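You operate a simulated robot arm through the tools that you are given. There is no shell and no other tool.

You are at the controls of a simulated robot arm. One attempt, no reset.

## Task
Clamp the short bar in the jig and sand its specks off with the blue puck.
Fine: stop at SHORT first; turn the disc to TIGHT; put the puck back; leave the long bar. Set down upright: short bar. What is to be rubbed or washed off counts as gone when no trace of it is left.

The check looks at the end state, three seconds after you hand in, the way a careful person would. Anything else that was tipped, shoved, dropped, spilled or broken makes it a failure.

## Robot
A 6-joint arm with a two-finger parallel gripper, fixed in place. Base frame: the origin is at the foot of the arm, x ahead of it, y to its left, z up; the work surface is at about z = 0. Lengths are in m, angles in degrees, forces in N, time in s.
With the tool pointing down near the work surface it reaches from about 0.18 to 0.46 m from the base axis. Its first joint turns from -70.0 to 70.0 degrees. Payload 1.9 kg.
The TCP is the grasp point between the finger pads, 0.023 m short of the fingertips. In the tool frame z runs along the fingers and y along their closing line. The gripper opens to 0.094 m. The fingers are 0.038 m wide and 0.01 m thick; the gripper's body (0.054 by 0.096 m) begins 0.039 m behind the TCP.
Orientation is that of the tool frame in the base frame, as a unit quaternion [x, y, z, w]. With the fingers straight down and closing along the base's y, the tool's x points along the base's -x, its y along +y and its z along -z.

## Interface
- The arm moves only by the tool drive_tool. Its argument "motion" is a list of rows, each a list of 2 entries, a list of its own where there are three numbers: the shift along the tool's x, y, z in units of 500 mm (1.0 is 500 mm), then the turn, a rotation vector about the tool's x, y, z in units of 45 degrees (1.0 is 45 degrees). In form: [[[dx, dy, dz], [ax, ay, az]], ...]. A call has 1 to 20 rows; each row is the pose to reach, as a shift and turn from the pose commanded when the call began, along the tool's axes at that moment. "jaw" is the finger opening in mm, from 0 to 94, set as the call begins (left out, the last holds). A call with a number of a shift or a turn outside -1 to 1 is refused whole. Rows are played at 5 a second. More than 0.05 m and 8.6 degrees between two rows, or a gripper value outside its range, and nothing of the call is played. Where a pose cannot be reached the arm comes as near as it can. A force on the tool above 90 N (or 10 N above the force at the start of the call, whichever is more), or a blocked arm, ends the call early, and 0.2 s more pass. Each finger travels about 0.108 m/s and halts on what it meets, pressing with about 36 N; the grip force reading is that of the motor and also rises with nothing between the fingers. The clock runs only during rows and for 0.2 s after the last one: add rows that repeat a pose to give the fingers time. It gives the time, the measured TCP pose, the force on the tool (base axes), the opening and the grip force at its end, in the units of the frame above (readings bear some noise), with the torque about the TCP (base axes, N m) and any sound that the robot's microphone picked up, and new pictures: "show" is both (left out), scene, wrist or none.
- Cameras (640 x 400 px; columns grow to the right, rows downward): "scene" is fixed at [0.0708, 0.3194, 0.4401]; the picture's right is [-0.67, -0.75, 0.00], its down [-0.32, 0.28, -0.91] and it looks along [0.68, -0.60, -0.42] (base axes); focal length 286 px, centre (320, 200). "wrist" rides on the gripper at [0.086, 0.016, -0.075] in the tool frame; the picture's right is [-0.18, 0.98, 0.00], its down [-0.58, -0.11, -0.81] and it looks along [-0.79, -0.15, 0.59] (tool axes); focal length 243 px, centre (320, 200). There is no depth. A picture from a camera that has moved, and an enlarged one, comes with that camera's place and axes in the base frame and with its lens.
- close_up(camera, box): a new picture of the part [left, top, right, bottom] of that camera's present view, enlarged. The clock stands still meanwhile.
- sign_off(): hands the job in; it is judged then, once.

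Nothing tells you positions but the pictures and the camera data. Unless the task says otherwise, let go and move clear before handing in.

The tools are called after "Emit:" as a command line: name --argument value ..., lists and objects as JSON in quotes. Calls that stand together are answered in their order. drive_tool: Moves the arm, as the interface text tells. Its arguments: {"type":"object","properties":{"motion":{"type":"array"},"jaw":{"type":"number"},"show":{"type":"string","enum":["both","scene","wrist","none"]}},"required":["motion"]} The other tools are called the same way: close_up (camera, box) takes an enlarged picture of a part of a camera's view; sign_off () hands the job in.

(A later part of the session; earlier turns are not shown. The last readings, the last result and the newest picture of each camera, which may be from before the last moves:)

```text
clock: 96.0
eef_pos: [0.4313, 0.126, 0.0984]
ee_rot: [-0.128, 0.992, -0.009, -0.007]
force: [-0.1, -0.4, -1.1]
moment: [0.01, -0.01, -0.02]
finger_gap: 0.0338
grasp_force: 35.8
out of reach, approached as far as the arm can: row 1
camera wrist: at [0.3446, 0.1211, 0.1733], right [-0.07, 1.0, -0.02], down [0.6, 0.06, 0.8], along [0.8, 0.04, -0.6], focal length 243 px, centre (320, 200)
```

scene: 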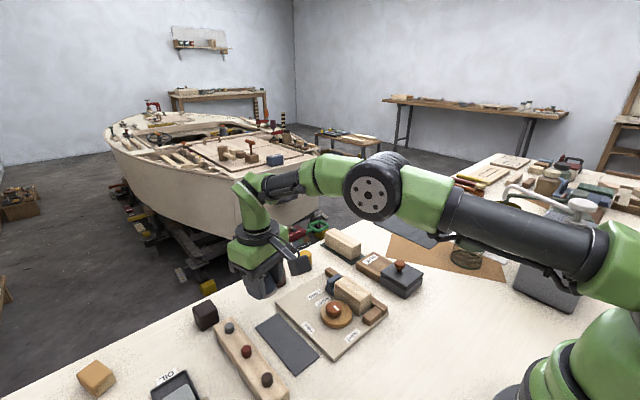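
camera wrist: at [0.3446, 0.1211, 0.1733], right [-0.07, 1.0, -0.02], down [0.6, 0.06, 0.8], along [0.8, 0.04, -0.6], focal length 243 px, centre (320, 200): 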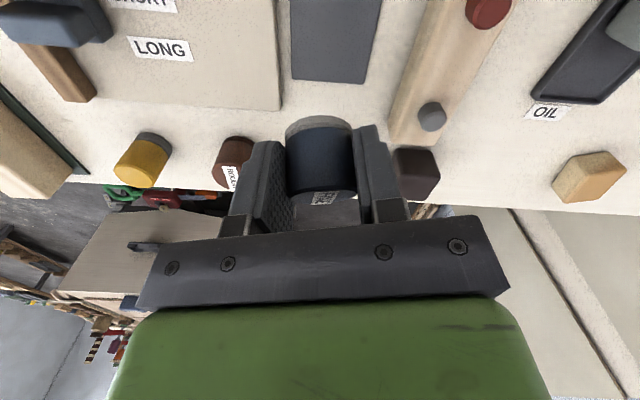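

Emit:
drive_tool --motion '[[[0, 0, 0], [0, 0, 0]], [[0, 0, 0], [0, 0, 0]]]' --show "none"

Emit:
drive_tool --motion '[[[0, 0, 0], [0, 0, 0]], [[0, 0, 0], [0, 0, 0]]]' --show "none"

```text
clock: 96.6
eef_pos: [0.4308, 0.1259, 0.0996]
ee_rot: [-0.127, 0.992, -0.01, -0.006]
force: [-0.3, 0.8, 0.8]
moment: [0.02, 0.0, 0.02]
finger_gap: 0.034
grasp_force: 35.9
```

```text
clock: 97.2
eef_pos: [0.432, 0.1277, 0.099]
ee_rot: [-0.128, 0.992, -0.009, -0.007]
force: [-0.4, 0.3, -1.1]
moment: [0.0, -0.01, 0.01]
finger_gap: 0.0337
grasp_force: 36.4
```

Emit:
drive_tool --motion '[[[0.0057, 0.0034, 0.0036], [-0.0045, -0.1152, -0.0005]], [[0.0115, 0.0067, 0.0072], [-0.009, -0.2303, -0.001]], [[0.0172, 0.0101, 0.0108], [-0.0134, -0.3455, -0.0015]], [[0.023, 0.0134, 0.0144], [-0.0179, -0.4606, -0.002]], [[0.0287, 0.0168, 0.018], [-0.0224, -0.5758, -0.0025]], [[0.0287, 0.0168, 0.018], [-0.0224, -0.5758, -0.0025]], [[0.0287, 0.0168, 0.018], [-0.0224, -0.5758, -0.0025]]]'

Emit:
drive_tool --motion '[[[0, 0, 0], [0, 0, 0]], [[0, 0, 0], [0, 0, 0]]]' --show "none"

```text
clock: 98.8
eef_pos: [0.4146, 0.13, 0.0902]
ee_rot: [-0.127, 0.968, 0.027, 0.215]
force: [-0.4, -0.3, -0.9]
moment: [0.01, -0.01, 0.01]
finger_gap: 0.0336
grasp_force: 36.4
camera wrist: at [0.3052, 0.1175, 0.1197], right [-0.09, 0.99, 0.08], down [0.21, -0.06, 0.98], along [0.97, 0.11, -0.2], focal length 243 px, centre (320, 200)
```

scene: 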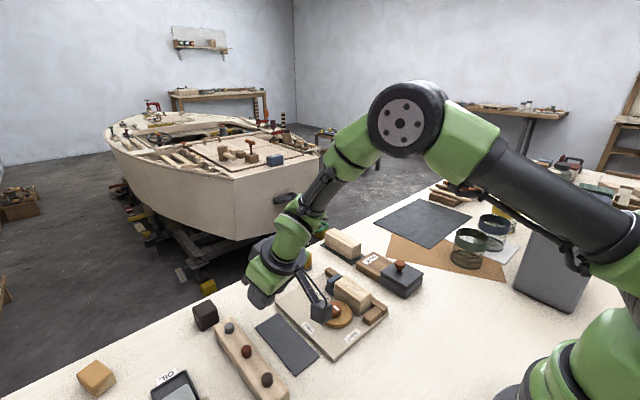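
wrist: 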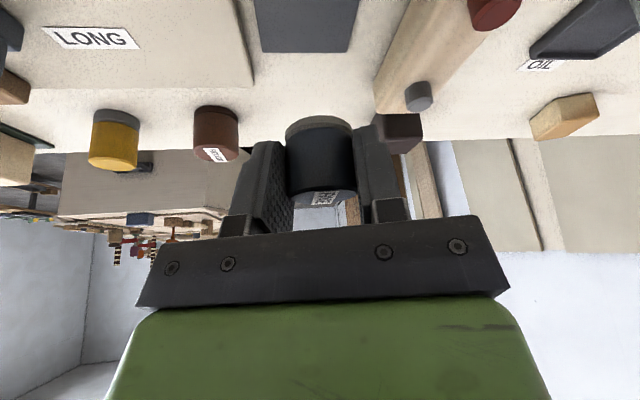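

```text
clock: 99.4
eef_pos: [0.4155, 0.1311, 0.09]
ee_rot: [-0.128, 0.968, 0.028, 0.214]
force: [0.0, 0.5, 0.1]
moment: [-0.04, 0.0, 0.0]
finger_gap: 0.0338
grasp_force: 36.0
```

Emit:
drive_tool --motion '[[[0.0101, 0.0008, 0.01], [0, 0, 0]], [[0.0203, 0.0016, 0.02], [0, 0, 0]], [[0.0304, 0.0024, 0.03], [0, 0, 0]], [[0.0405, 0.0033, 0.04], [0, 0, 0]], [[0.0507, 0.0041, 0.05], [0, 0, 0]], [[0.0608, 0.0049, 0.0599], [0, 0, 0]], [[0.0608, 0.0049, 0.0599], [0, 0, 0]]]'

Emit:
close_up --camera "scene" --box '[230, 260, 350, 360]'

Emit:
close_up --camera "wrist" --box '[180, 0, 460, 230]'

```text
clock: 101.0
eef_pos: [0.4002, 0.1301, 0.0509]
ee_rot: [-0.127, 0.968, 0.029, 0.213]
force: [-0.5, -0.7, -0.4]
moment: [0.01, 0.03, 0.02]
finger_gap: 0.0341
grasp_force: 35.6
camera wrist: at [0.2908, 0.1159, 0.0799], right [-0.09, 0.99, 0.08], down [0.21, -0.06, 0.98], along [0.97, 0.11, -0.2], focal length 243 px, centre (320, 200)
```

scene: 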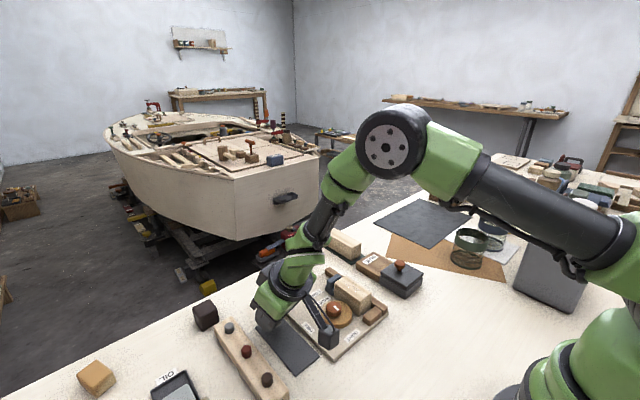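
wrist: 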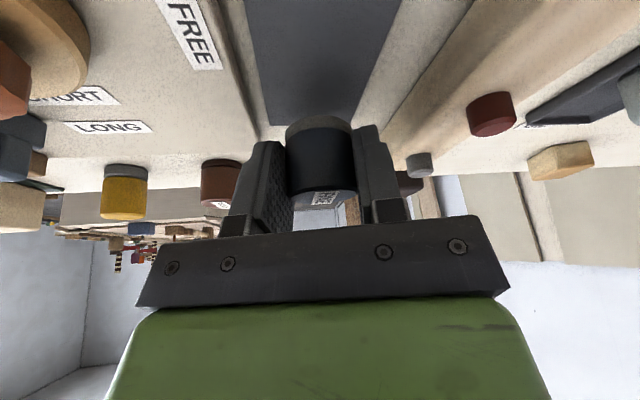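

```text
4.00 times, centred on (290, 310) of scene
camera zoom: at [0.0708, 0.3194, 0.4401], right [-0.67, -0.75, 0.0], down [-0.32, 0.28, -0.91], along [0.68, -0.6, -0.42], focal length 1145 px, centre (440, -240)
```

zoom: 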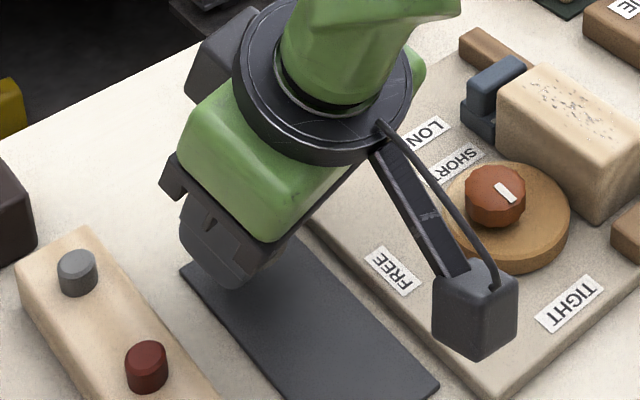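

```text
1.74 times, centred on (320, 115) of wrist
camera zoom: at [0.2908, 0.1159, 0.0799], right [-0.09, 0.99, 0.08], down [0.21, -0.06, 0.98], along [0.97, 0.11, -0.2], focal length 422 px, centre (320, 348)
```

zoom: 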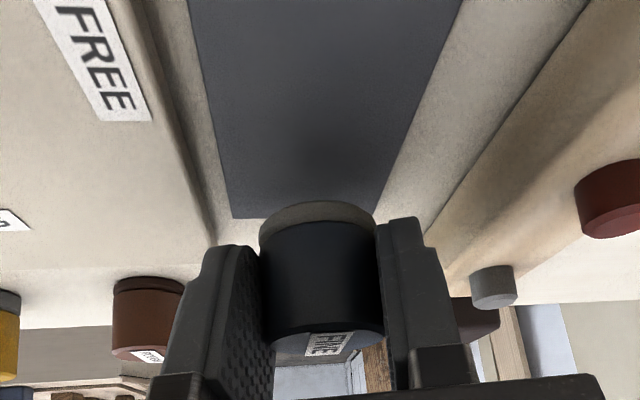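

Emit:
drive_tool --motion '[[[0.006, 0.0004, 0.006], [0, 0, 0]], [[0.0124, 0.0009, 0.0124], [0, 0, 0]], [[0.0186, 0.0013, 0.0186], [0, 0, 0]], [[0.0248, 0.0017, 0.0248], [0, 0, 0]], [[0.0248, 0.0017, 0.0248], [0, 0, 0]]]' --show "none"

Emit:
drive_tool --motion '[[[0.00042, 0, 0.0009], [0, 0, 0]], [[0.00042, 0, 0.0009], [0, 0, 0]]]' --show "none"

```text
clock: 102.2
eef_pos: [0.3955, 0.1274, 0.038]
ee_rot: [-0.126, 0.968, 0.024, 0.215]
force: [-0.8, -0.1, -0.4]
moment: [0.01, -0.01, 0.02]
finger_gap: 0.034
grasp_force: 36.2
out of reach, approached as far as the arm can: row 2, 3, 4, 5
```

```text
clock: 102.8
eef_pos: [0.396, 0.1268, 0.0374]
ee_rot: [-0.128, 0.968, 0.028, 0.214]
force: [0.4, 0.3, 0.0]
moment: [0.01, -0.01, 0.01]
finger_gap: 0.0338
grasp_force: 35.9
```

Emit:
drive_tool --motion '[[[-0.0077, 0.0008, 0.0036], [0, 0, 0]], [[-0.0154, 0.0017, 0.0072], [0, 0, 0]], [[-0.0137, 0.0017, 0.0108], [0, 0, 0]], [[-0.0124, 0.0017, 0.0135], [0, 0, 0]], [[-0.0124, 0.0017, 0.0135], [0, 0, 0]]]'

Emit:
close_up --camera "scene" --box '[230, 270, 330, 360]'

Emit:
close_up --camera "wrist" --box '[180, 0, 460, 230]'

```text
clock: 104.0
eef_pos: [0.4041, 0.1296, 0.0336]
ee_rot: [-0.127, 0.968, 0.027, 0.215]
force: [-2.2, -1.5, 3.5]
moment: [0.03, 0.02, -0.01]
finger_gap: 0.034
grasp_force: 35.6
out of reach, approached as far as the arm can: row 2
camera wrist: at [0.2948, 0.117, 0.0632], right [-0.09, 0.99, 0.08], down [0.21, -0.06, 0.98], along [0.97, 0.11, -0.2], focal length 243 px, centre (320, 200)
```

scene: 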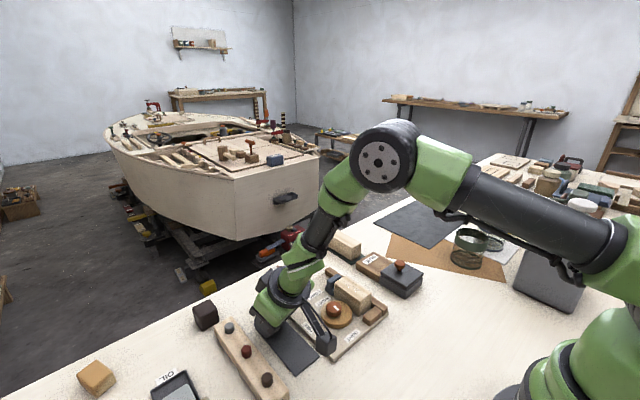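
wrist: 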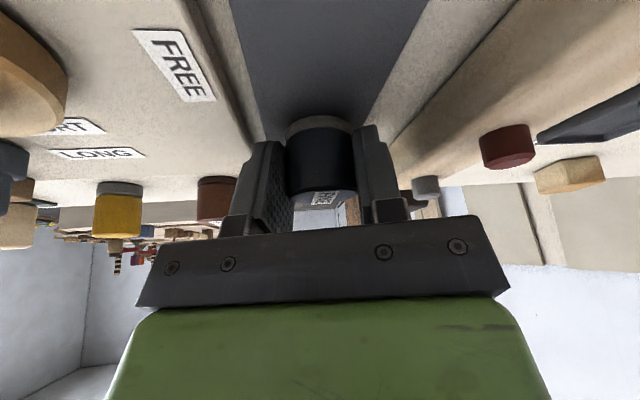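

```text
4.44 times, centred on (280, 315) of scene
camera zoom: at [0.0708, 0.3194, 0.4401], right [-0.67, -0.75, 0.0], down [-0.32, 0.28, -0.91], along [0.68, -0.6, -0.42], focal length 1272 px, centre (498, -311)
```

zoom: 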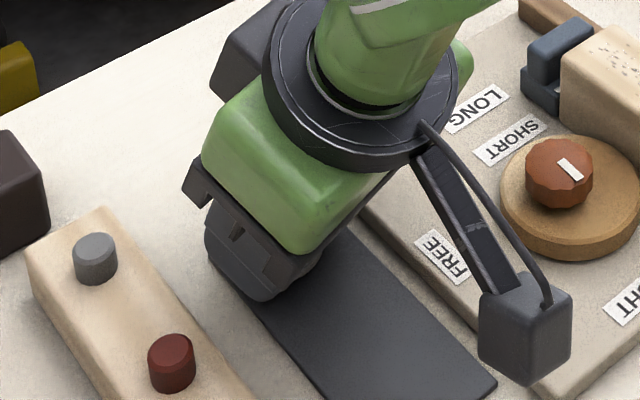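

```text
1.74 times, centred on (320, 115) of wrist
camera zoom: at [0.2948, 0.117, 0.0632], right [-0.09, 0.99, 0.08], down [0.21, -0.06, 0.98], along [0.97, 0.11, -0.2], focal length 422 px, centre (320, 348)
```

zoom: 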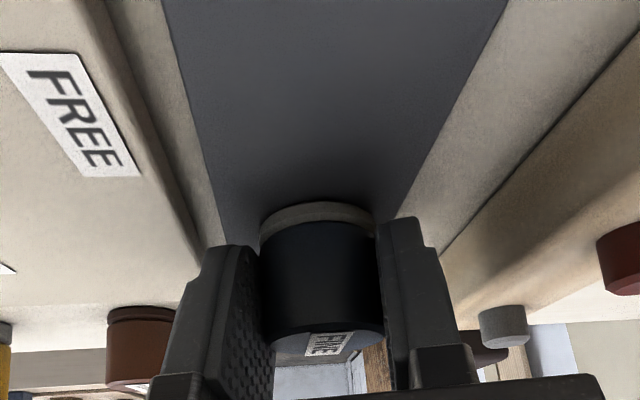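

Emit:
drive_tool --motion '[[[0, 0, 0], [0, 0, 0]], [[0, 0, 0], [0, 0, 0]], [[-0.00845, 0, -0.01813], [0, 0, 0]], [[-0.0211, 0, -0.0453], [0, 0, 0]], [[-0.0423, 0, -0.0907], [0, 0, 0]], [[-0.0507, 0, -0.1088], [0, 0, 0]], [[-0.0507, 0, -0.1088], [0, 0, 0]]]' --jaw 56

Emit:
close_up --camera "scene" --box '[230, 260, 330, 350]'

Emit:
close_up --camera "wrist" --box '[180, 0, 460, 230]'

```text
clock: 105.6
eef_pos: [0.4046, 0.1305, 0.095]
ee_rot: [-0.128, 0.968, 0.028, 0.215]
force: [0.6, 0.3, -0.5]
moment: [0.01, 0.01, 0.01]
finger_gap: 0.056
grasp_force: 0.0
out of reach, approached as far as the arm can: row 3
camera wrist: at [0.2947, 0.1166, 0.1242], right [-0.09, 0.99, 0.08], down [0.21, -0.06, 0.98], along [0.97, 0.11, -0.2], focal length 243 px, centre (320, 200)
```

scene: 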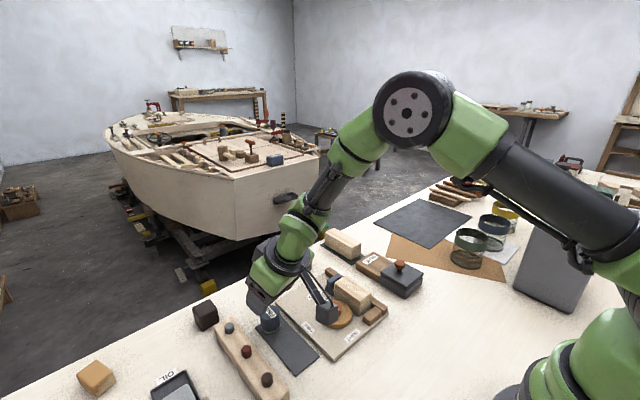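
wrist: 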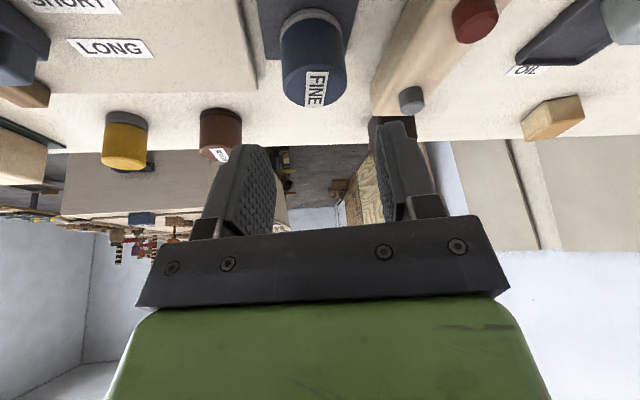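

```text
4.44 times, centred on (280, 305) of scene
camera zoom: at [0.0708, 0.3194, 0.4401], right [-0.67, -0.75, 0.0], down [-0.32, 0.28, -0.91], along [0.68, -0.6, -0.42], focal length 1272 px, centre (498, -267)
```

zoom: 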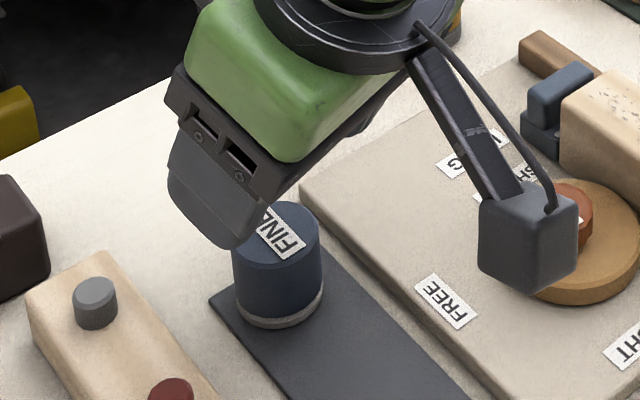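

```text
1.74 times, centred on (320, 115) of wrist
camera zoom: at [0.2947, 0.1166, 0.1242], right [-0.09, 0.99, 0.08], down [0.21, -0.06, 0.98], along [0.97, 0.11, -0.2], focal length 422 px, centre (320, 348)
```

zoom: 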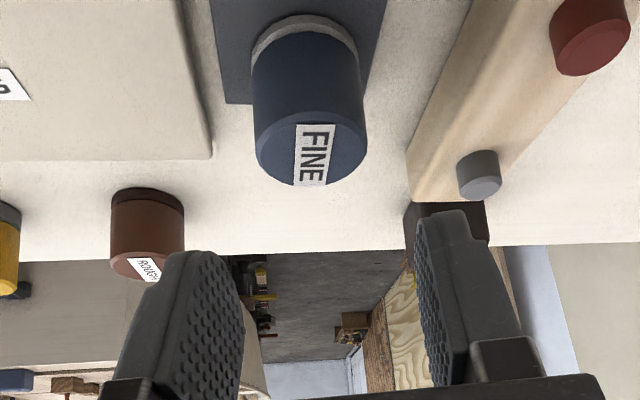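

Emit:
drive_tool --motion '[[[-0.0028, -0.0002, -0.0009], [0.0145, 0.1103, 0.0655]], [[-0.0056, -0.0004, -0.0018], [0.029, 0.2207, 0.131]], [[-0.0085, -0.0005, -0.0026], [0.0435, 0.331, 0.1965]], [[-0.0113, -0.0007, -0.0035], [0.058, 0.4414, 0.262]], [[-0.0141, -0.0009, -0.0044], [0.0725, 0.5517, 0.3275]], [[-0.0141, -0.0009, -0.0044], [0.0725, 0.5517, 0.3275]], [[-0.0141, -0.0009, -0.0044], [0.0725, 0.5517, 0.3275]]]'

Emit:
close_up --camera "wrist" --box '[180, 0, 460, 230]'

```text
clock: 107.2
eef_pos: [0.4106, 0.132, 0.0998]
ee_rot: [0.001, 1.0, 0.0, 0.001]
force: [-0.8, 0.1, -0.4]
moment: [0.0, -0.01, -0.01]
finger_gap: 0.0562
grasp_force: 0.0
camera wrist: at [0.3241, 0.1467, 0.172], right [0.18, 0.98, 0.0], down [0.58, -0.11, 0.81], along [0.79, -0.15, -0.59], focal length 243 px, centre (320, 200)
```

scene: 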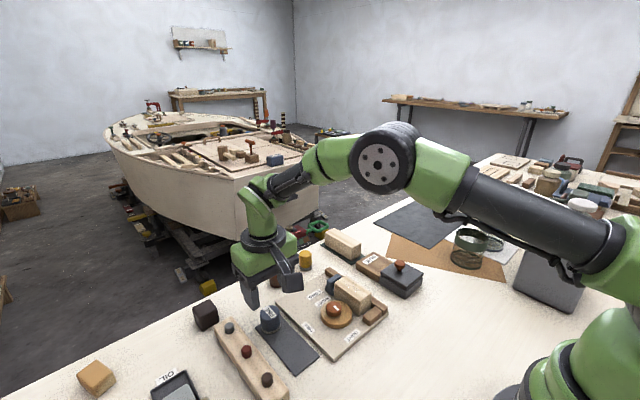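
wrist: 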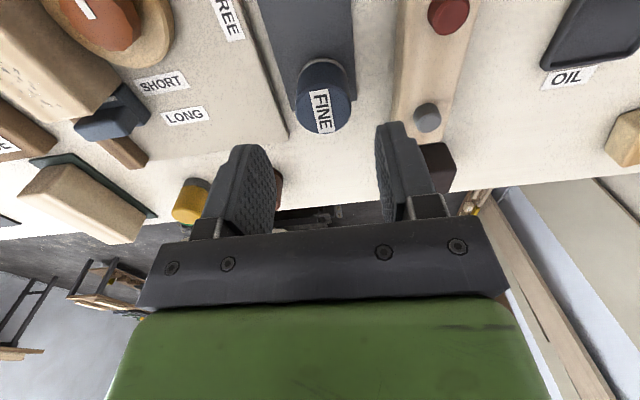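

```text
1.74 times, centred on (320, 115) of wrist
camera zoom: at [0.3241, 0.1467, 0.172], right [0.18, 0.98, 0.0], down [0.58, -0.11, 0.81], along [0.79, -0.15, -0.59], focal length 422 px, centre (320, 348)
```

zoom: 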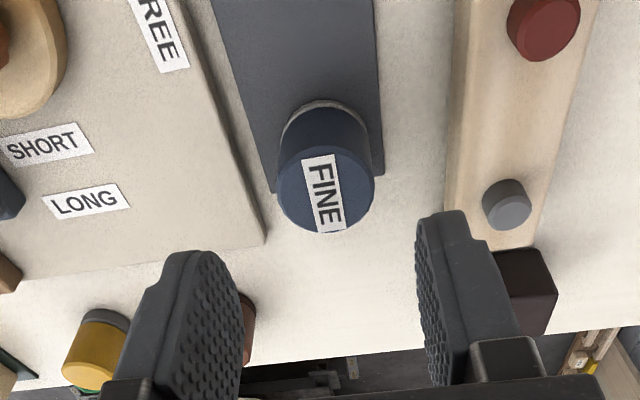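

Emit:
drive_tool --motion '[[[0, 0, 0.03], [0, 0, 0]], [[0, 0, 0.06], [0, 0, 0]], [[0, 0, 0.09], [0, 0, 0]], [[0, 0, 0.12], [0, 0, 0]], [[0, 0, 0.14], [0, 0, 0]], [[0, 0, 0.14], [0, 0, 0]]]' --jaw 46

Emit:
close_up --camera "wrist" --box '[180, 0, 460, 230]'

Emit:
close_up --camera "scene" --box '[230, 260, 330, 350]'

```text
clock: 108.6
eef_pos: [0.4096, 0.1308, 0.0283]
ee_rot: [0.0, 1.0, 0.0, 0.001]
force: [-0.2, 0.0, 0.4]
moment: [-0.01, 0.01, -0.01]
finger_gap: 0.0458
grasp_force: 0.0
camera wrist: at [0.3239, 0.147, 0.102], right [0.18, 0.98, 0.0], down [0.58, -0.11, 0.81], along [0.79, -0.15, -0.59], focal length 243 px, centre (320, 200)
```

scene: 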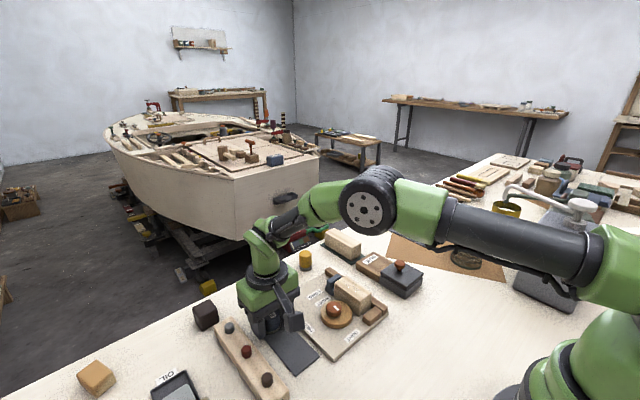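
wrist: 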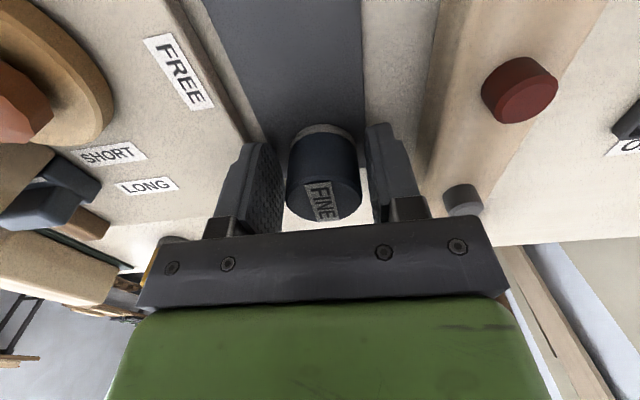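

```text
1.74 times, centred on (320, 115) of wrist
camera zoom: at [0.3239, 0.147, 0.102], right [0.18, 0.98, 0.0], down [0.58, -0.11, 0.81], along [0.79, -0.15, -0.59], focal length 422 px, centre (320, 348)
```

zoom: 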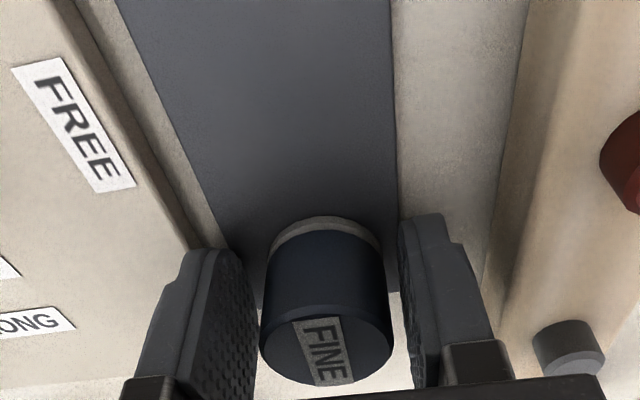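

```text
4.44 times, centred on (280, 305) of scene
camera zoom: at [0.0708, 0.3194, 0.4401], right [-0.67, -0.75, 0.0], down [-0.32, 0.28, -0.91], along [0.68, -0.6, -0.42], focal length 1272 px, centre (498, -267)
```

zoom: 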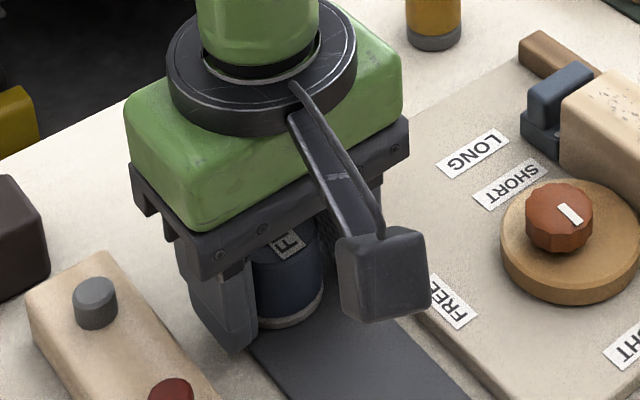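

Emit:
drive_tool --motion '[[[0, 0, 0], [0, 0, 0]], [[0, 0, 0], [0, 0, 0]], [[0, 0, 0], [0, 0, 0]], [[0, 0, 0], [0, 0, 0]]]' --jaw 20 --show "none"

Emit:
drive_tool --motion '[[[0, 0, -0.005], [0, 0, 0]], [[0, 0, -0.013], [0, 0, 0]], [[0, 0, -0.025], [0, 0, 0]], [[0, 0, -0.045], [0, 0, 0]], [[0, 0, -0.07], [0, 0, 0]], [[0, 0, -0.1], [0, 0, 0]], [[0, 0, -0.13], [0, 0, 0]], [[0, 0, -0.14], [0, 0, 0]], [[0, 0, -0.14], [0, 0, 0]]]'

Emit:
close_up --camera "wrist" --box '[180, 0, 460, 230]'

```text
clock: 109.6
eef_pos: [0.4097, 0.1312, 0.0283]
ee_rot: [0.0, 1.0, 0.0, 0.0]
force: [-0.2, 0.4, 0.5]
moment: [-0.03, 0.03, 0.01]
finger_gap: 0.035
grasp_force: 36.3
```

```text
clock: 111.6
eef_pos: [0.409, 0.1306, 0.0989]
ee_rot: [-0.001, 1.0, 0.0, 0.001]
force: [-0.3, -0.2, -0.4]
moment: [0.01, -0.02, -0.01]
finger_gap: 0.0347
grasp_force: 35.6
camera wrist: at [0.3234, 0.1467, 0.1725], right [0.18, 0.98, 0.0], down [0.58, -0.11, 0.81], along [0.79, -0.15, -0.59], focal length 243 px, centre (320, 200)
```

scene: 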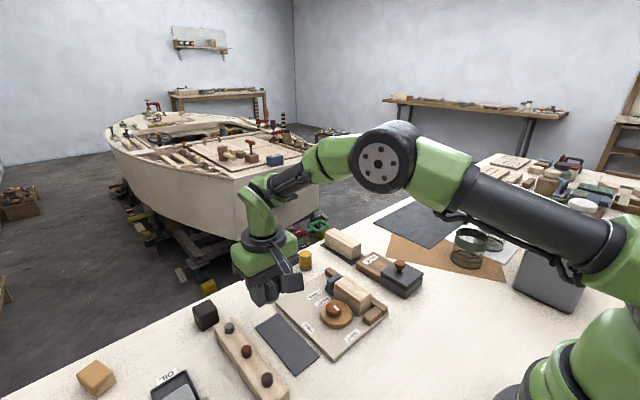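
wrist: 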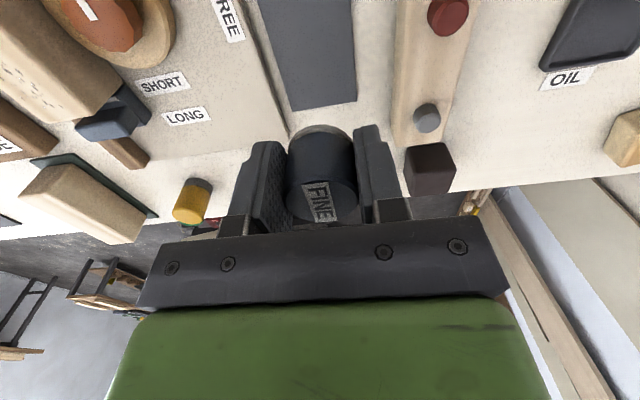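

```text
1.74 times, centred on (320, 115) of wrist
camera zoom: at [0.3234, 0.1467, 0.1725], right [0.18, 0.98, 0.0], down [0.58, -0.11, 0.81], along [0.79, -0.15, -0.59], focal length 422 px, centre (320, 348)
```

zoom: 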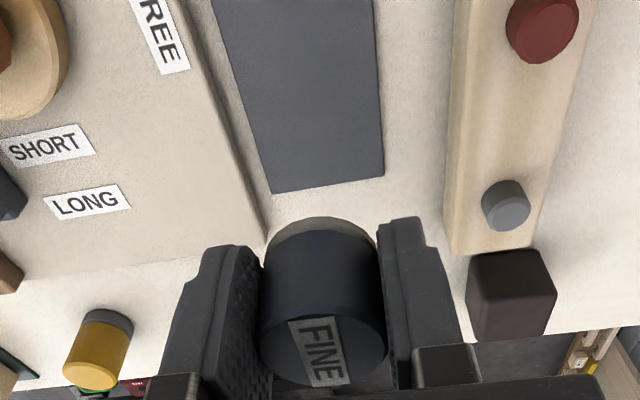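

Emit:
drive_tool --motion '[[[0.016, -0.0373, 0], [0, 0, 0]], [[0.0325, -0.0746, 0], [0, 0, 0]], [[0.0488, -0.112, 0], [0, 0, 0]], [[0.065, -0.1493, 0], [0, 0, 0]], [[0.0813, -0.1866, 0], [0, 0, 0]], [[0.0975, -0.224, 0], [0, 0, 0]], [[0.1138, -0.2613, 0], [0, 0, 0]], [[0.13, -0.2986, 0], [0, 0, 0]], [[0.13, -0.2986, 0.02], [0, 0, 0]], [[0.13, -0.2986, 0.036], [0, 0, 0]], [[0.13, -0.2986, 0.036], [0, 0, 0]]]'

Emit:
close_up --camera "wrist" --box '[180, 0, 460, 230]'

Emit:
close_up --camera "scene" --box '[300, 250, 400, 330]'

```text
clock: 114.0
eef_pos: [0.3443, -0.0192, 0.0811]
ee_rot: [0.0, 1.0, 0.0, 0.0]
force: [-0.1, -0.1, -0.3]
moment: [0.01, 0.01, -0.03]
finger_gap: 0.0349
grasp_force: 36.4
camera wrist: at [0.2588, -0.0028, 0.1543], right [0.18, 0.98, 0.0], down [0.58, -0.11, 0.81], along [0.79, -0.15, -0.59], focal length 243 px, centre (320, 200)
```

scene: 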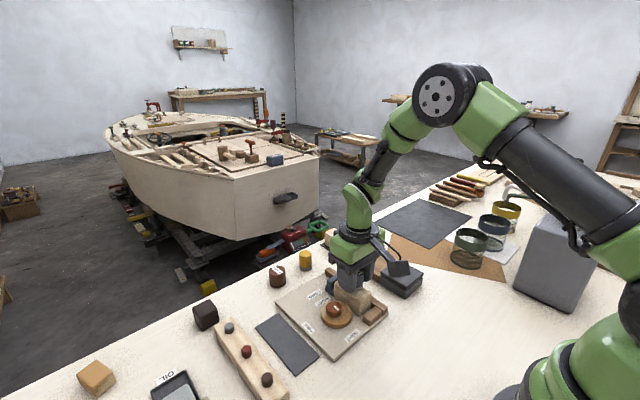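
wrist: 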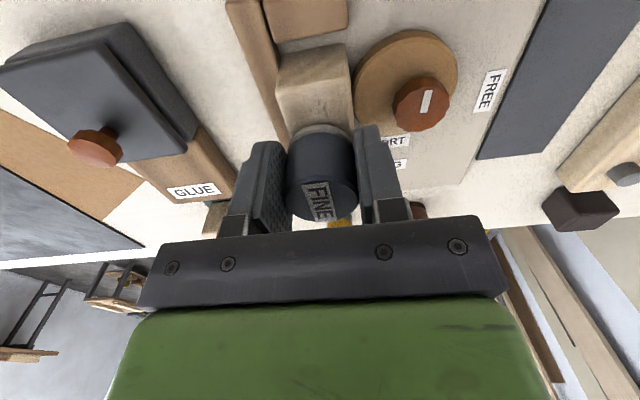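

```text
1.74 times, centred on (320, 115) of wrist
camera zoom: at [0.2588, -0.0028, 0.1543], right [0.18, 0.98, 0.0], down [0.58, -0.11, 0.81], along [0.79, -0.15, -0.59], focal length 422 px, centre (320, 348)
```

zoom: 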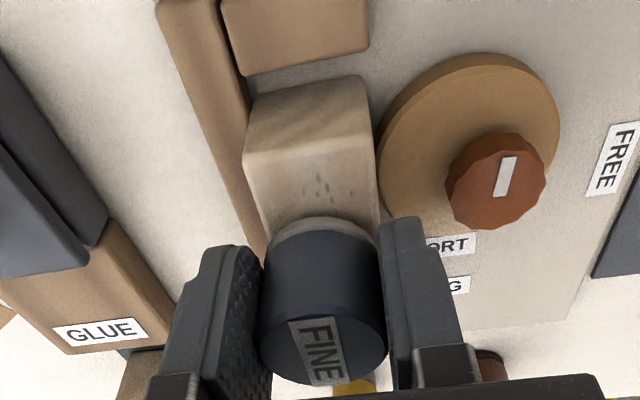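

```text
5.00 times, centred on (350, 290) of scene
camera zoom: at [0.0708, 0.3194, 0.4401], right [-0.67, -0.75, 0.0], down [-0.32, 0.28, -0.91], along [0.68, -0.6, -0.42], focal length 1431 px, centre (170, -250)
```

zoom: 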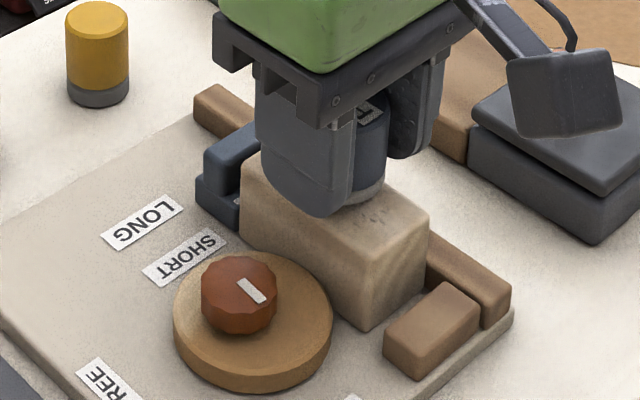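

Emit:
drive_tool --motion '[[[0, 0, 0.003], [0, 0, 0]], [[0, 0, 0.006], [0, 0, 0]], [[0, 0, 0.009], [0, 0, 0]], [[0, 0, 0.009], [0, 0, 0]]]' --show "none"

Emit:
drive_tool --motion '[[[0, 0, 0.001], [0, 0, 0]], [[0, 0, 0.001], [0, 0, 0]]]' --show "none"

```text
clock: 115.0
eef_pos: [0.3447, -0.0186, 0.0763]
ee_rot: [0.0, 1.0, 0.001, 0.0]
force: [0.2, -0.1, -1.0]
moment: [0.02, 0.0, -0.01]
finger_gap: 0.0351
grasp_force: 36.2
```

```text
clock: 115.6
eef_pos: [0.3449, -0.0191, 0.0764]
ee_rot: [0.0, 1.0, -0.001, 0.0]
force: [-0.9, 0.6, -0.1]
moment: [-0.05, -0.03, 0.0]
finger_gap: 0.0347
grasp_force: 35.9
```

Emit:
drive_tool --motion '[[[0, 0, 0.001], [0, 0, 0]], [[0, 0, 0.002], [0, 0, 0]], [[0, 0, 0.002], [0, 0, 0]]]' --show "none"

Emit:
drive_tool --motion '[[[0, 0, 0.001], [0, 0, 0]], [[0, 0, 0.002], [0, 0, 0]], [[0, 0, 0.002], [0, 0, 0]]]' --show "none"

```text
clock: 116.4
eef_pos: [0.3446, -0.0186, 0.0757]
ee_rot: [0.0, 1.0, 0.0, 0.001]
force: [-4.2, 0.2, 15.6]
moment: [0.07, 0.08, 0.02]
finger_gap: 0.0348
grasp_force: 36.4
```

```text
clock: 117.2
eef_pos: [0.3463, -0.0182, 0.0749]
ee_rot: [-0.001, 1.0, -0.001, 0.002]
force: [-1.2, -0.8, 30.5]
moment: [0.1, -0.01, -0.02]
finger_gap: 0.0348
grasp_force: 35.7
```

Contact at about 15–30 N with the upright tool. Now strokes over the full length, first along the centreline.

Emit:
drive_tool --motion '[[[0.008, 0, -0.001], [0, 0, 0]], [[0.016, 0, -0.001], [0, 0, 0]], [[0.024, 0, -0.001], [0, 0, 0]], [[0.032, 0, -0.001], [0, 0, 0]], [[0.04, 0, -0.001], [0, 0, 0]], [[0.046, 0, -0.001], [0, 0, 0]], [[0.04, 0, -0.001], [0, 0, 0]], [[0.032, 0, -0.001], [0, 0, 0]], [[0.024, 0, -0.001], [0, 0, 0]], [[0.016, 0, -0.001], [0, 0, 0]], [[0.008, 0, -0.001], [0, 0, 0]], [[0, 0, -0.001], [0, 0, 0]], [[-0.008, 0, -0.001], [0, 0, 0]], [[-0.016, 0, -0.001], [0, 0, 0]], [[-0.024, 0, -0.001], [0, 0, 0]], [[-0.032, 0, -0.001], [0, 0, 0]], [[-0.04, 0, -0.001], [0, 0, 0]], [[-0.046, 0, -0.001], [0, 0, 0]]]'

Emit:
close_up --camera "wrist" --box '[200, 0, 440, 200]'

Emit:
close_up --camera "scene" --box '[300, 250, 400, 330]'

```text
clock: 121.0
eef_pos: [0.3677, -0.0186, 0.0749]
ee_rot: [0.0, 1.0, -0.001, 0.001]
force: [0.7, -0.4, -0.3]
moment: [0.02, 0.03, 0.02]
finger_gap: 0.0349
grasp_force: 36.3
camera wrist: at [0.2821, -0.0025, 0.1477], right [0.18, 0.98, 0.0], down [0.58, -0.11, 0.81], along [0.79, -0.15, -0.59], focal length 243 px, centre (320, 200)
```

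scene: 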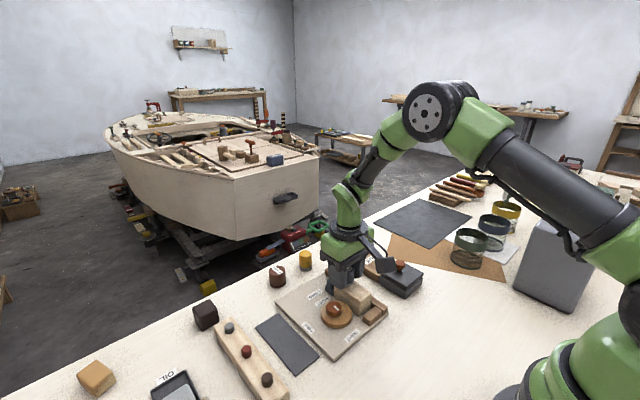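
wrist: 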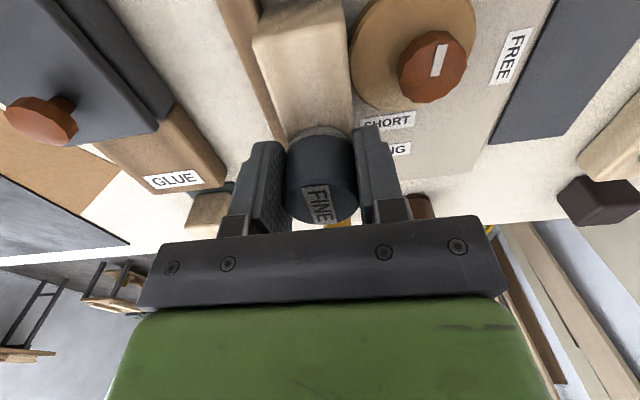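

```text
2.00 times, centred on (320, 100) of wrist
camera zoom: at [0.2821, -0.0025, 0.1477], right [0.18, 0.98, 0.0], down [0.58, -0.11, 0.81], along [0.79, -0.15, -0.59], focal length 485 px, centre (320, 400)
```

zoom: 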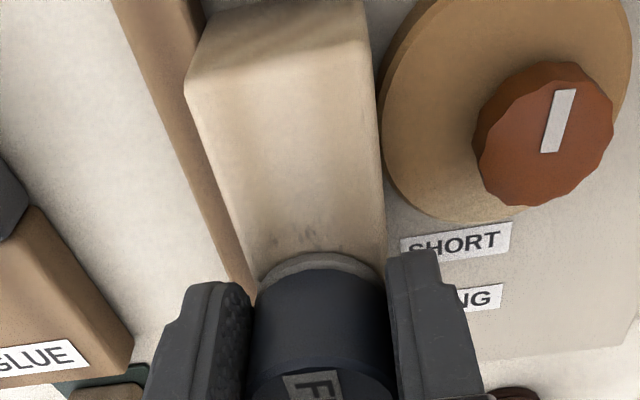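

```text
5.00 times, centred on (350, 290) of scene
camera zoom: at [0.0708, 0.3194, 0.4401], right [-0.67, -0.75, 0.0], down [-0.32, 0.28, -0.91], along [0.68, -0.6, -0.42], focal length 1431 px, centre (170, -250)
```

zoom: 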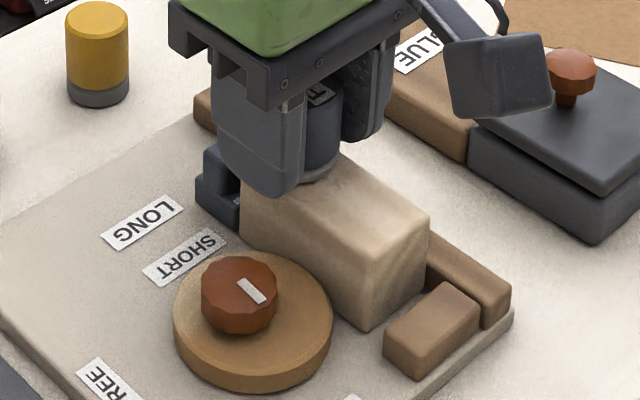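

Emit:
drive_tool --motion '[[[0, 0, 0.001], [0, 0, 0]], [[0, 0, 0.002], [0, 0, 0]], [[0, 0, 0.002], [0, 0, 0]]]' --show "none"

Emit:
drive_tool --motion '[[[0, 0, 0.001], [0, 0, 0]], [[0, 0, 0.001], [0, 0, 0]]]' --show "none"

```text
clock: 121.8
eef_pos: [0.3688, -0.0176, 0.0742]
ee_rot: [-0.001, 1.0, 0.0, 0.001]
force: [-1.6, 0.5, 11.4]
moment: [0.06, 0.04, -0.05]
finger_gap: 0.0352
grasp_force: 36.3
```

```text
clock: 122.4
eef_pos: [0.3685, -0.0189, 0.0743]
ee_rot: [0.0, 1.0, 0.0, 0.0]
force: [-1.5, 1.4, 19.6]
moment: [0.03, 0.1, -0.02]
finger_gap: 0.0351
grasp_force: 35.5
```

Emit:
drive_tool --motion '[[[0.008, 0, -0.0003], [0, 0, 0]], [[0.016, 0, -0.0007], [0, 0, 0]], [[0.024, 0, -0.001], [0, 0, 0]], [[0.032, 0, -0.0014], [0, 0, 0]], [[0.04, 0, -0.0017], [0, 0, 0]], [[0.048, 0.004, -0.002], [0, 0, 0]], [[0.044, 0.008, -0.0018], [0, 0, 0]], [[0.036, 0.008, -0.0015], [0, 0, 0]], [[0.028, 0.008, -0.0012], [0, 0, 0]], [[0.02, 0.008, -0.0008], [0, 0, 0]], [[0.012, 0.008, -0.0005], [0, 0, 0]], [[0.004, 0.008, 0], [0, 0, 0]], [[0, 0.002, 0], [0, 0, 0]], [[0.002, -0.005, 0], [0, 0, 0]], [[0.008, -0.008, -0.0003], [0, 0, 0]], [[0.016, -0.008, -0.0007], [0, 0, 0]], [[0.024, -0.008, -0.001], [0, 0, 0]], [[0.032, -0.008, -0.0014], [0, 0, 0]], [[0.04, -0.008, -0.0017], [0, 0, 0]], [[0.048, -0.008, -0.002], [0, 0, 0]]]'

Emit:
close_up --camera "wrist" --box '[200, 0, 440, 200]'

Emit:
close_up --camera "scene" --box '[300, 250, 400, 330]'

```text
clock: 126.6
eef_pos: [0.344, -0.022, 0.0752]
ee_rot: [0.0, 1.0, 0.0, 0.001]
force: [3.8, 0.3, 10.8]
moment: [0.07, -0.11, -0.01]
finger_gap: 0.0349
grasp_force: 36.2
camera wrist: at [0.2577, -0.0068, 0.1469], right [0.18, 0.98, 0.0], down [0.58, -0.11, 0.81], along [0.79, -0.15, -0.59], focal length 243 px, centre (320, 200)
```

scene: 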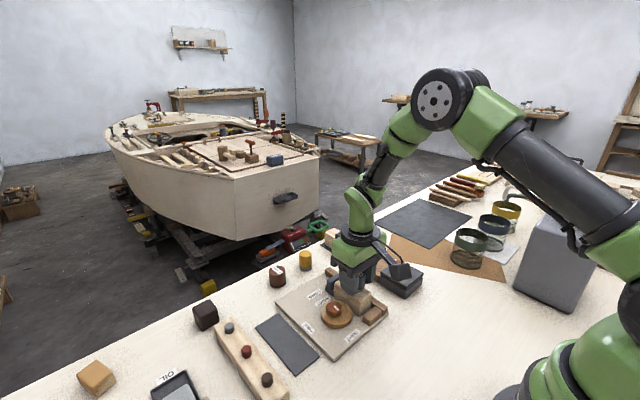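
wrist: 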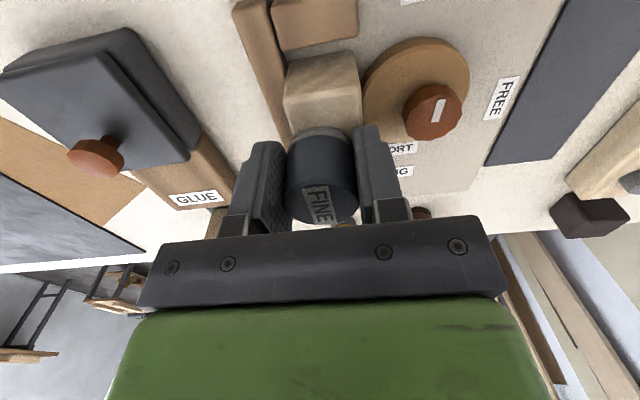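

```text
2.00 times, centred on (320, 100) of wrist
camera zoom: at [0.2577, -0.0068, 0.1469], right [0.18, 0.98, 0.0], down [0.58, -0.11, 0.81], along [0.79, -0.15, -0.59], focal length 485 px, centre (320, 400)
```

zoom: 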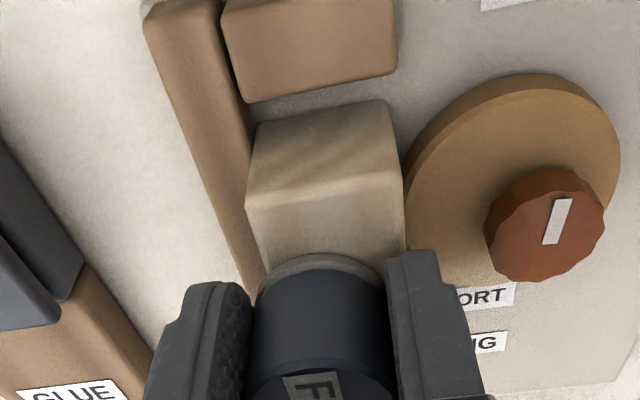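

```text
5.00 times, centred on (350, 290) of scene
camera zoom: at [0.0708, 0.3194, 0.4401], right [-0.67, -0.75, 0.0], down [-0.32, 0.28, -0.91], along [0.68, -0.6, -0.42], focal length 1431 px, centre (170, -250)
```

zoom: 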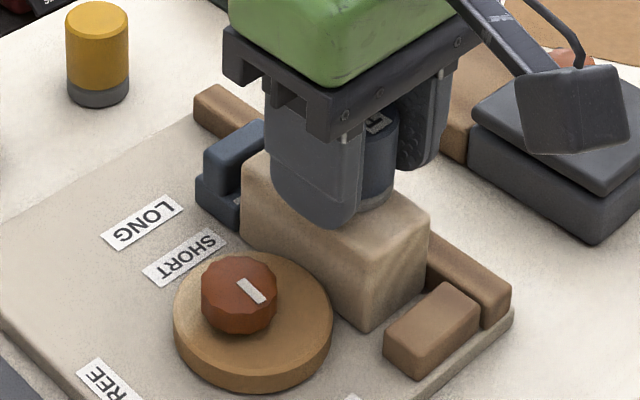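

Emit:
drive_tool --motion '[[[0.008, 0, 0], [0, 0, 0]], [[0.016, 0, 0], [0, 0, 0]], [[0.024, 0, 0], [0, 0, 0]], [[0.032, 0, 0], [0, 0, 0]], [[0.04, 0, 0], [0, 0, 0]], [[0.044, 0.004, 0], [0, 0, 0]], [[0.044, 0.01, 0], [0, 0, 0]], [[0.04, 0.016, 0], [0, 0, 0]], [[0.032, 0.016, 0], [0, 0, 0]], [[0.024, 0.016, 0], [0, 0, 0]], [[0.016, 0.016, 0], [0, 0, 0]], [[0.008, 0.016, 0], [0, 0, 0]], [[0, 0.016, 0], [0, 0, 0]], [[-0.008, 0.014, 0.0003], [0, 0, 0]], [[-0.016, 0.012, 0.0007], [0, 0, 0]], [[-0.024, 0.01, 0.001], [0, 0, 0]], [[-0.032, 0.008, 0.0014], [0, 0, 0]], [[-0.04, 0.006, 0.0017], [0, 0, 0]], [[-0.048, 0.008, 0.002], [0, 0, 0]]]'

Emit:
close_up --camera "wrist" --box '[200, 0, 440, 200]'

```text
clock: 130.6
eef_pos: [0.3673, -0.0186, 0.0735]
ee_rot: [0.0, 1.0, -0.001, 0.001]
force: [-6.3, -4.0, 19.5]
moment: [-0.09, 0.17, 0.01]
finger_gap: 0.0351
grasp_force: 36.2
camera wrist: at [0.2823, -0.0032, 0.1466], right [0.18, 0.98, 0.0], down [0.58, -0.11, 0.81], along [0.79, -0.15, -0.59], focal length 243 px, centre (320, 200)
```

scene: 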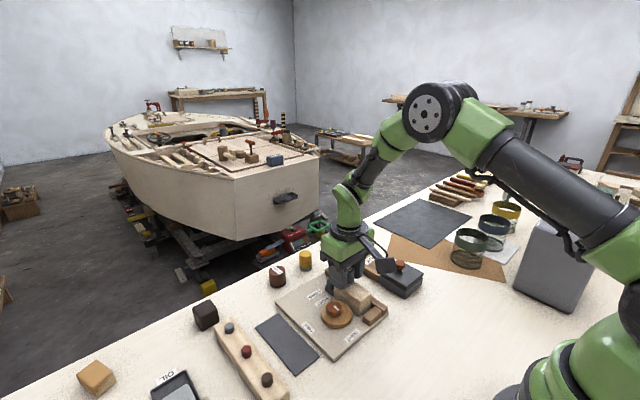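
wrist: 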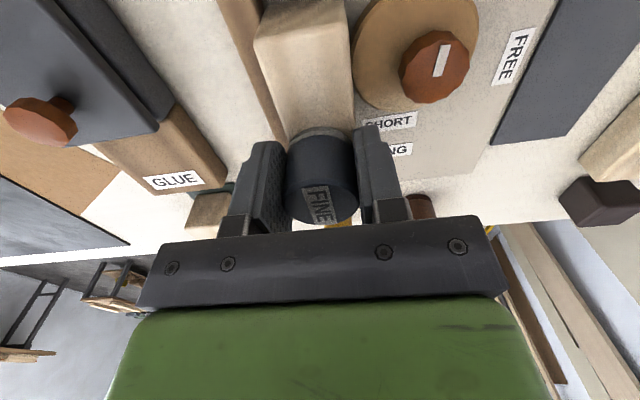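

```text
2.00 times, centred on (320, 100) of wrist
camera zoom: at [0.2823, -0.0032, 0.1466], right [0.18, 0.98, 0.0], down [0.58, -0.11, 0.81], along [0.79, -0.15, -0.59], focal length 485 px, centre (320, 400)
```

zoom: 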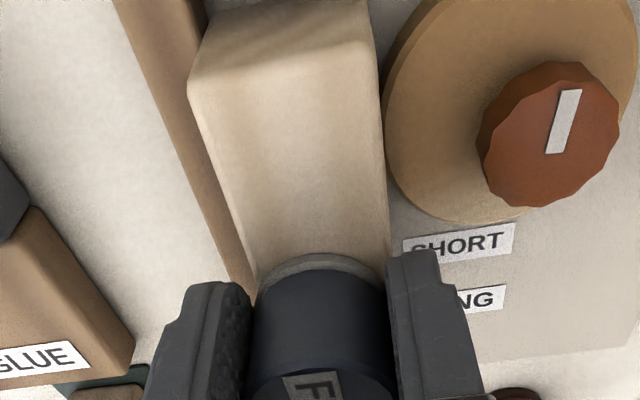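

Emit:
drive_tool --motion '[[[-0.006, 0, 0], [0, 0, 0]], [[-0.008, 0.006, 0], [0, 0, 0]], [[0, 0.01, 0], [0, 0, 0]], [[0.01, 0.01, -0.0004], [0, 0, 0]], [[0.02, 0.008, -0.0008], [0, 0, 0]], [[0.02, 0, -0.0008], [0, 0, 0]], [[0.02, -0.008, -0.0008], [0, 0, 0]], [[0.01, -0.01, -0.0004], [0, 0, 0]], [[0, -0.01, 0], [0, 0, 0]], [[-0.008, -0.008, 0], [0, 0, 0]], [[-0.008, 0, 0], [0, 0, 0]], [[0, 0, 0], [0, 0, 0]], [[0.01, 0, -0.0004], [0, 0, 0]], [[0.02, 0, -0.0008], [0, 0, 0]]]' --show "none"

Emit:
drive_tool --motion '[[[0, 0, -0.01], [0, 0, 0]], [[0, 0, -0.03], [0, 0, 0]], [[0, 0, -0.06], [0, 0, 0]], [[0, 0, -0.1], [0, 0, 0]], [[0.04, 0.05, -0.14], [0, 0, 0]], [[0.08, 0.1, -0.16], [0, 0, 0]], [[0.08, 0.1, -0.16], [0, 0, 0]]]'

Emit:
close_up --camera "scene" --box '[310, 260, 390, 325]'

Emit:
close_up --camera "wrist" --box '[180, 0, 440, 200]'

```text
clock: 133.6
eef_pos: [0.3579, -0.0186, 0.0727]
ee_rot: [0.001, 1.0, 0.0, 0.001]
force: [4.5, -0.2, 12.6]
moment: [0.05, -0.18, 0.03]
finger_gap: 0.0349
grasp_force: 36.2
```

```text
clock: 135.2
eef_pos: [0.3177, 0.0324, 0.1542]
ee_rot: [0.0, 1.0, 0.0, 0.0]
force: [-0.7, -0.7, -0.6]
moment: [0.01, 0.0, 0.02]
finger_gap: 0.0346
grasp_force: 36.2
camera wrist: at [0.2321, 0.0484, 0.2275], right [0.18, 0.98, 0.0], down [0.58, -0.11, 0.81], along [0.79, -0.15, -0.59], focal length 243 px, centre (320, 200)
```

scene: 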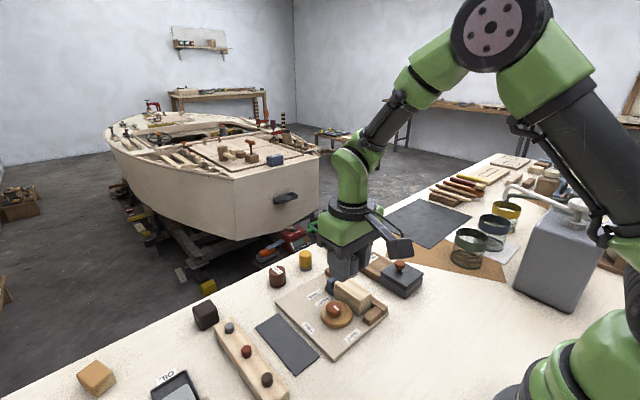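
wrist: 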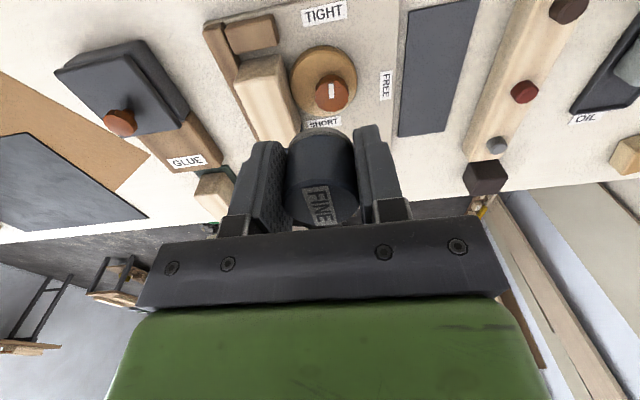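

```text
6.15 times, centred on (350, 292) of scene
camera zoom: at [0.0708, 0.3194, 0.4401], right [-0.67, -0.75, 0.0], down [-0.32, 0.28, -0.91], along [0.68, -0.6, -0.42], focal length 1762 px, centre (135, -369)
```

zoom: 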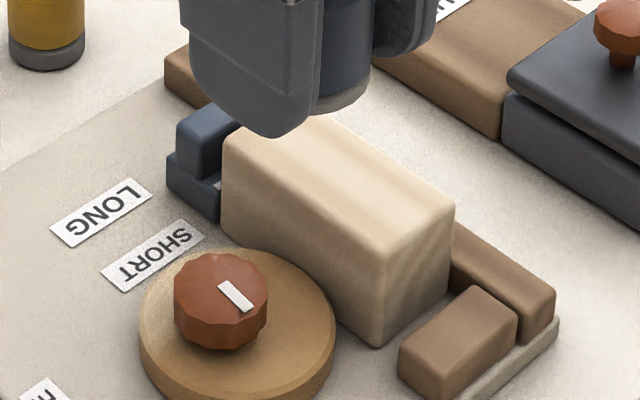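

```text
2.00 times, centred on (310, 100) of wrist
camera zoom: at [0.2321, 0.0484, 0.2275], right [0.18, 0.98, 0.0], down [0.58, -0.11, 0.81], along [0.79, -0.15, -0.59], focal length 485 px, centre (340, 400)
```

zoom: 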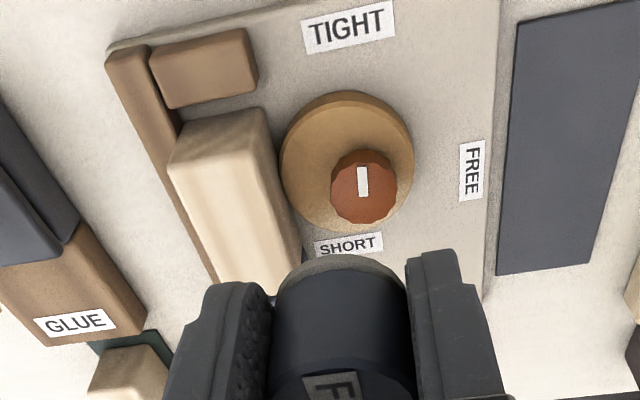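

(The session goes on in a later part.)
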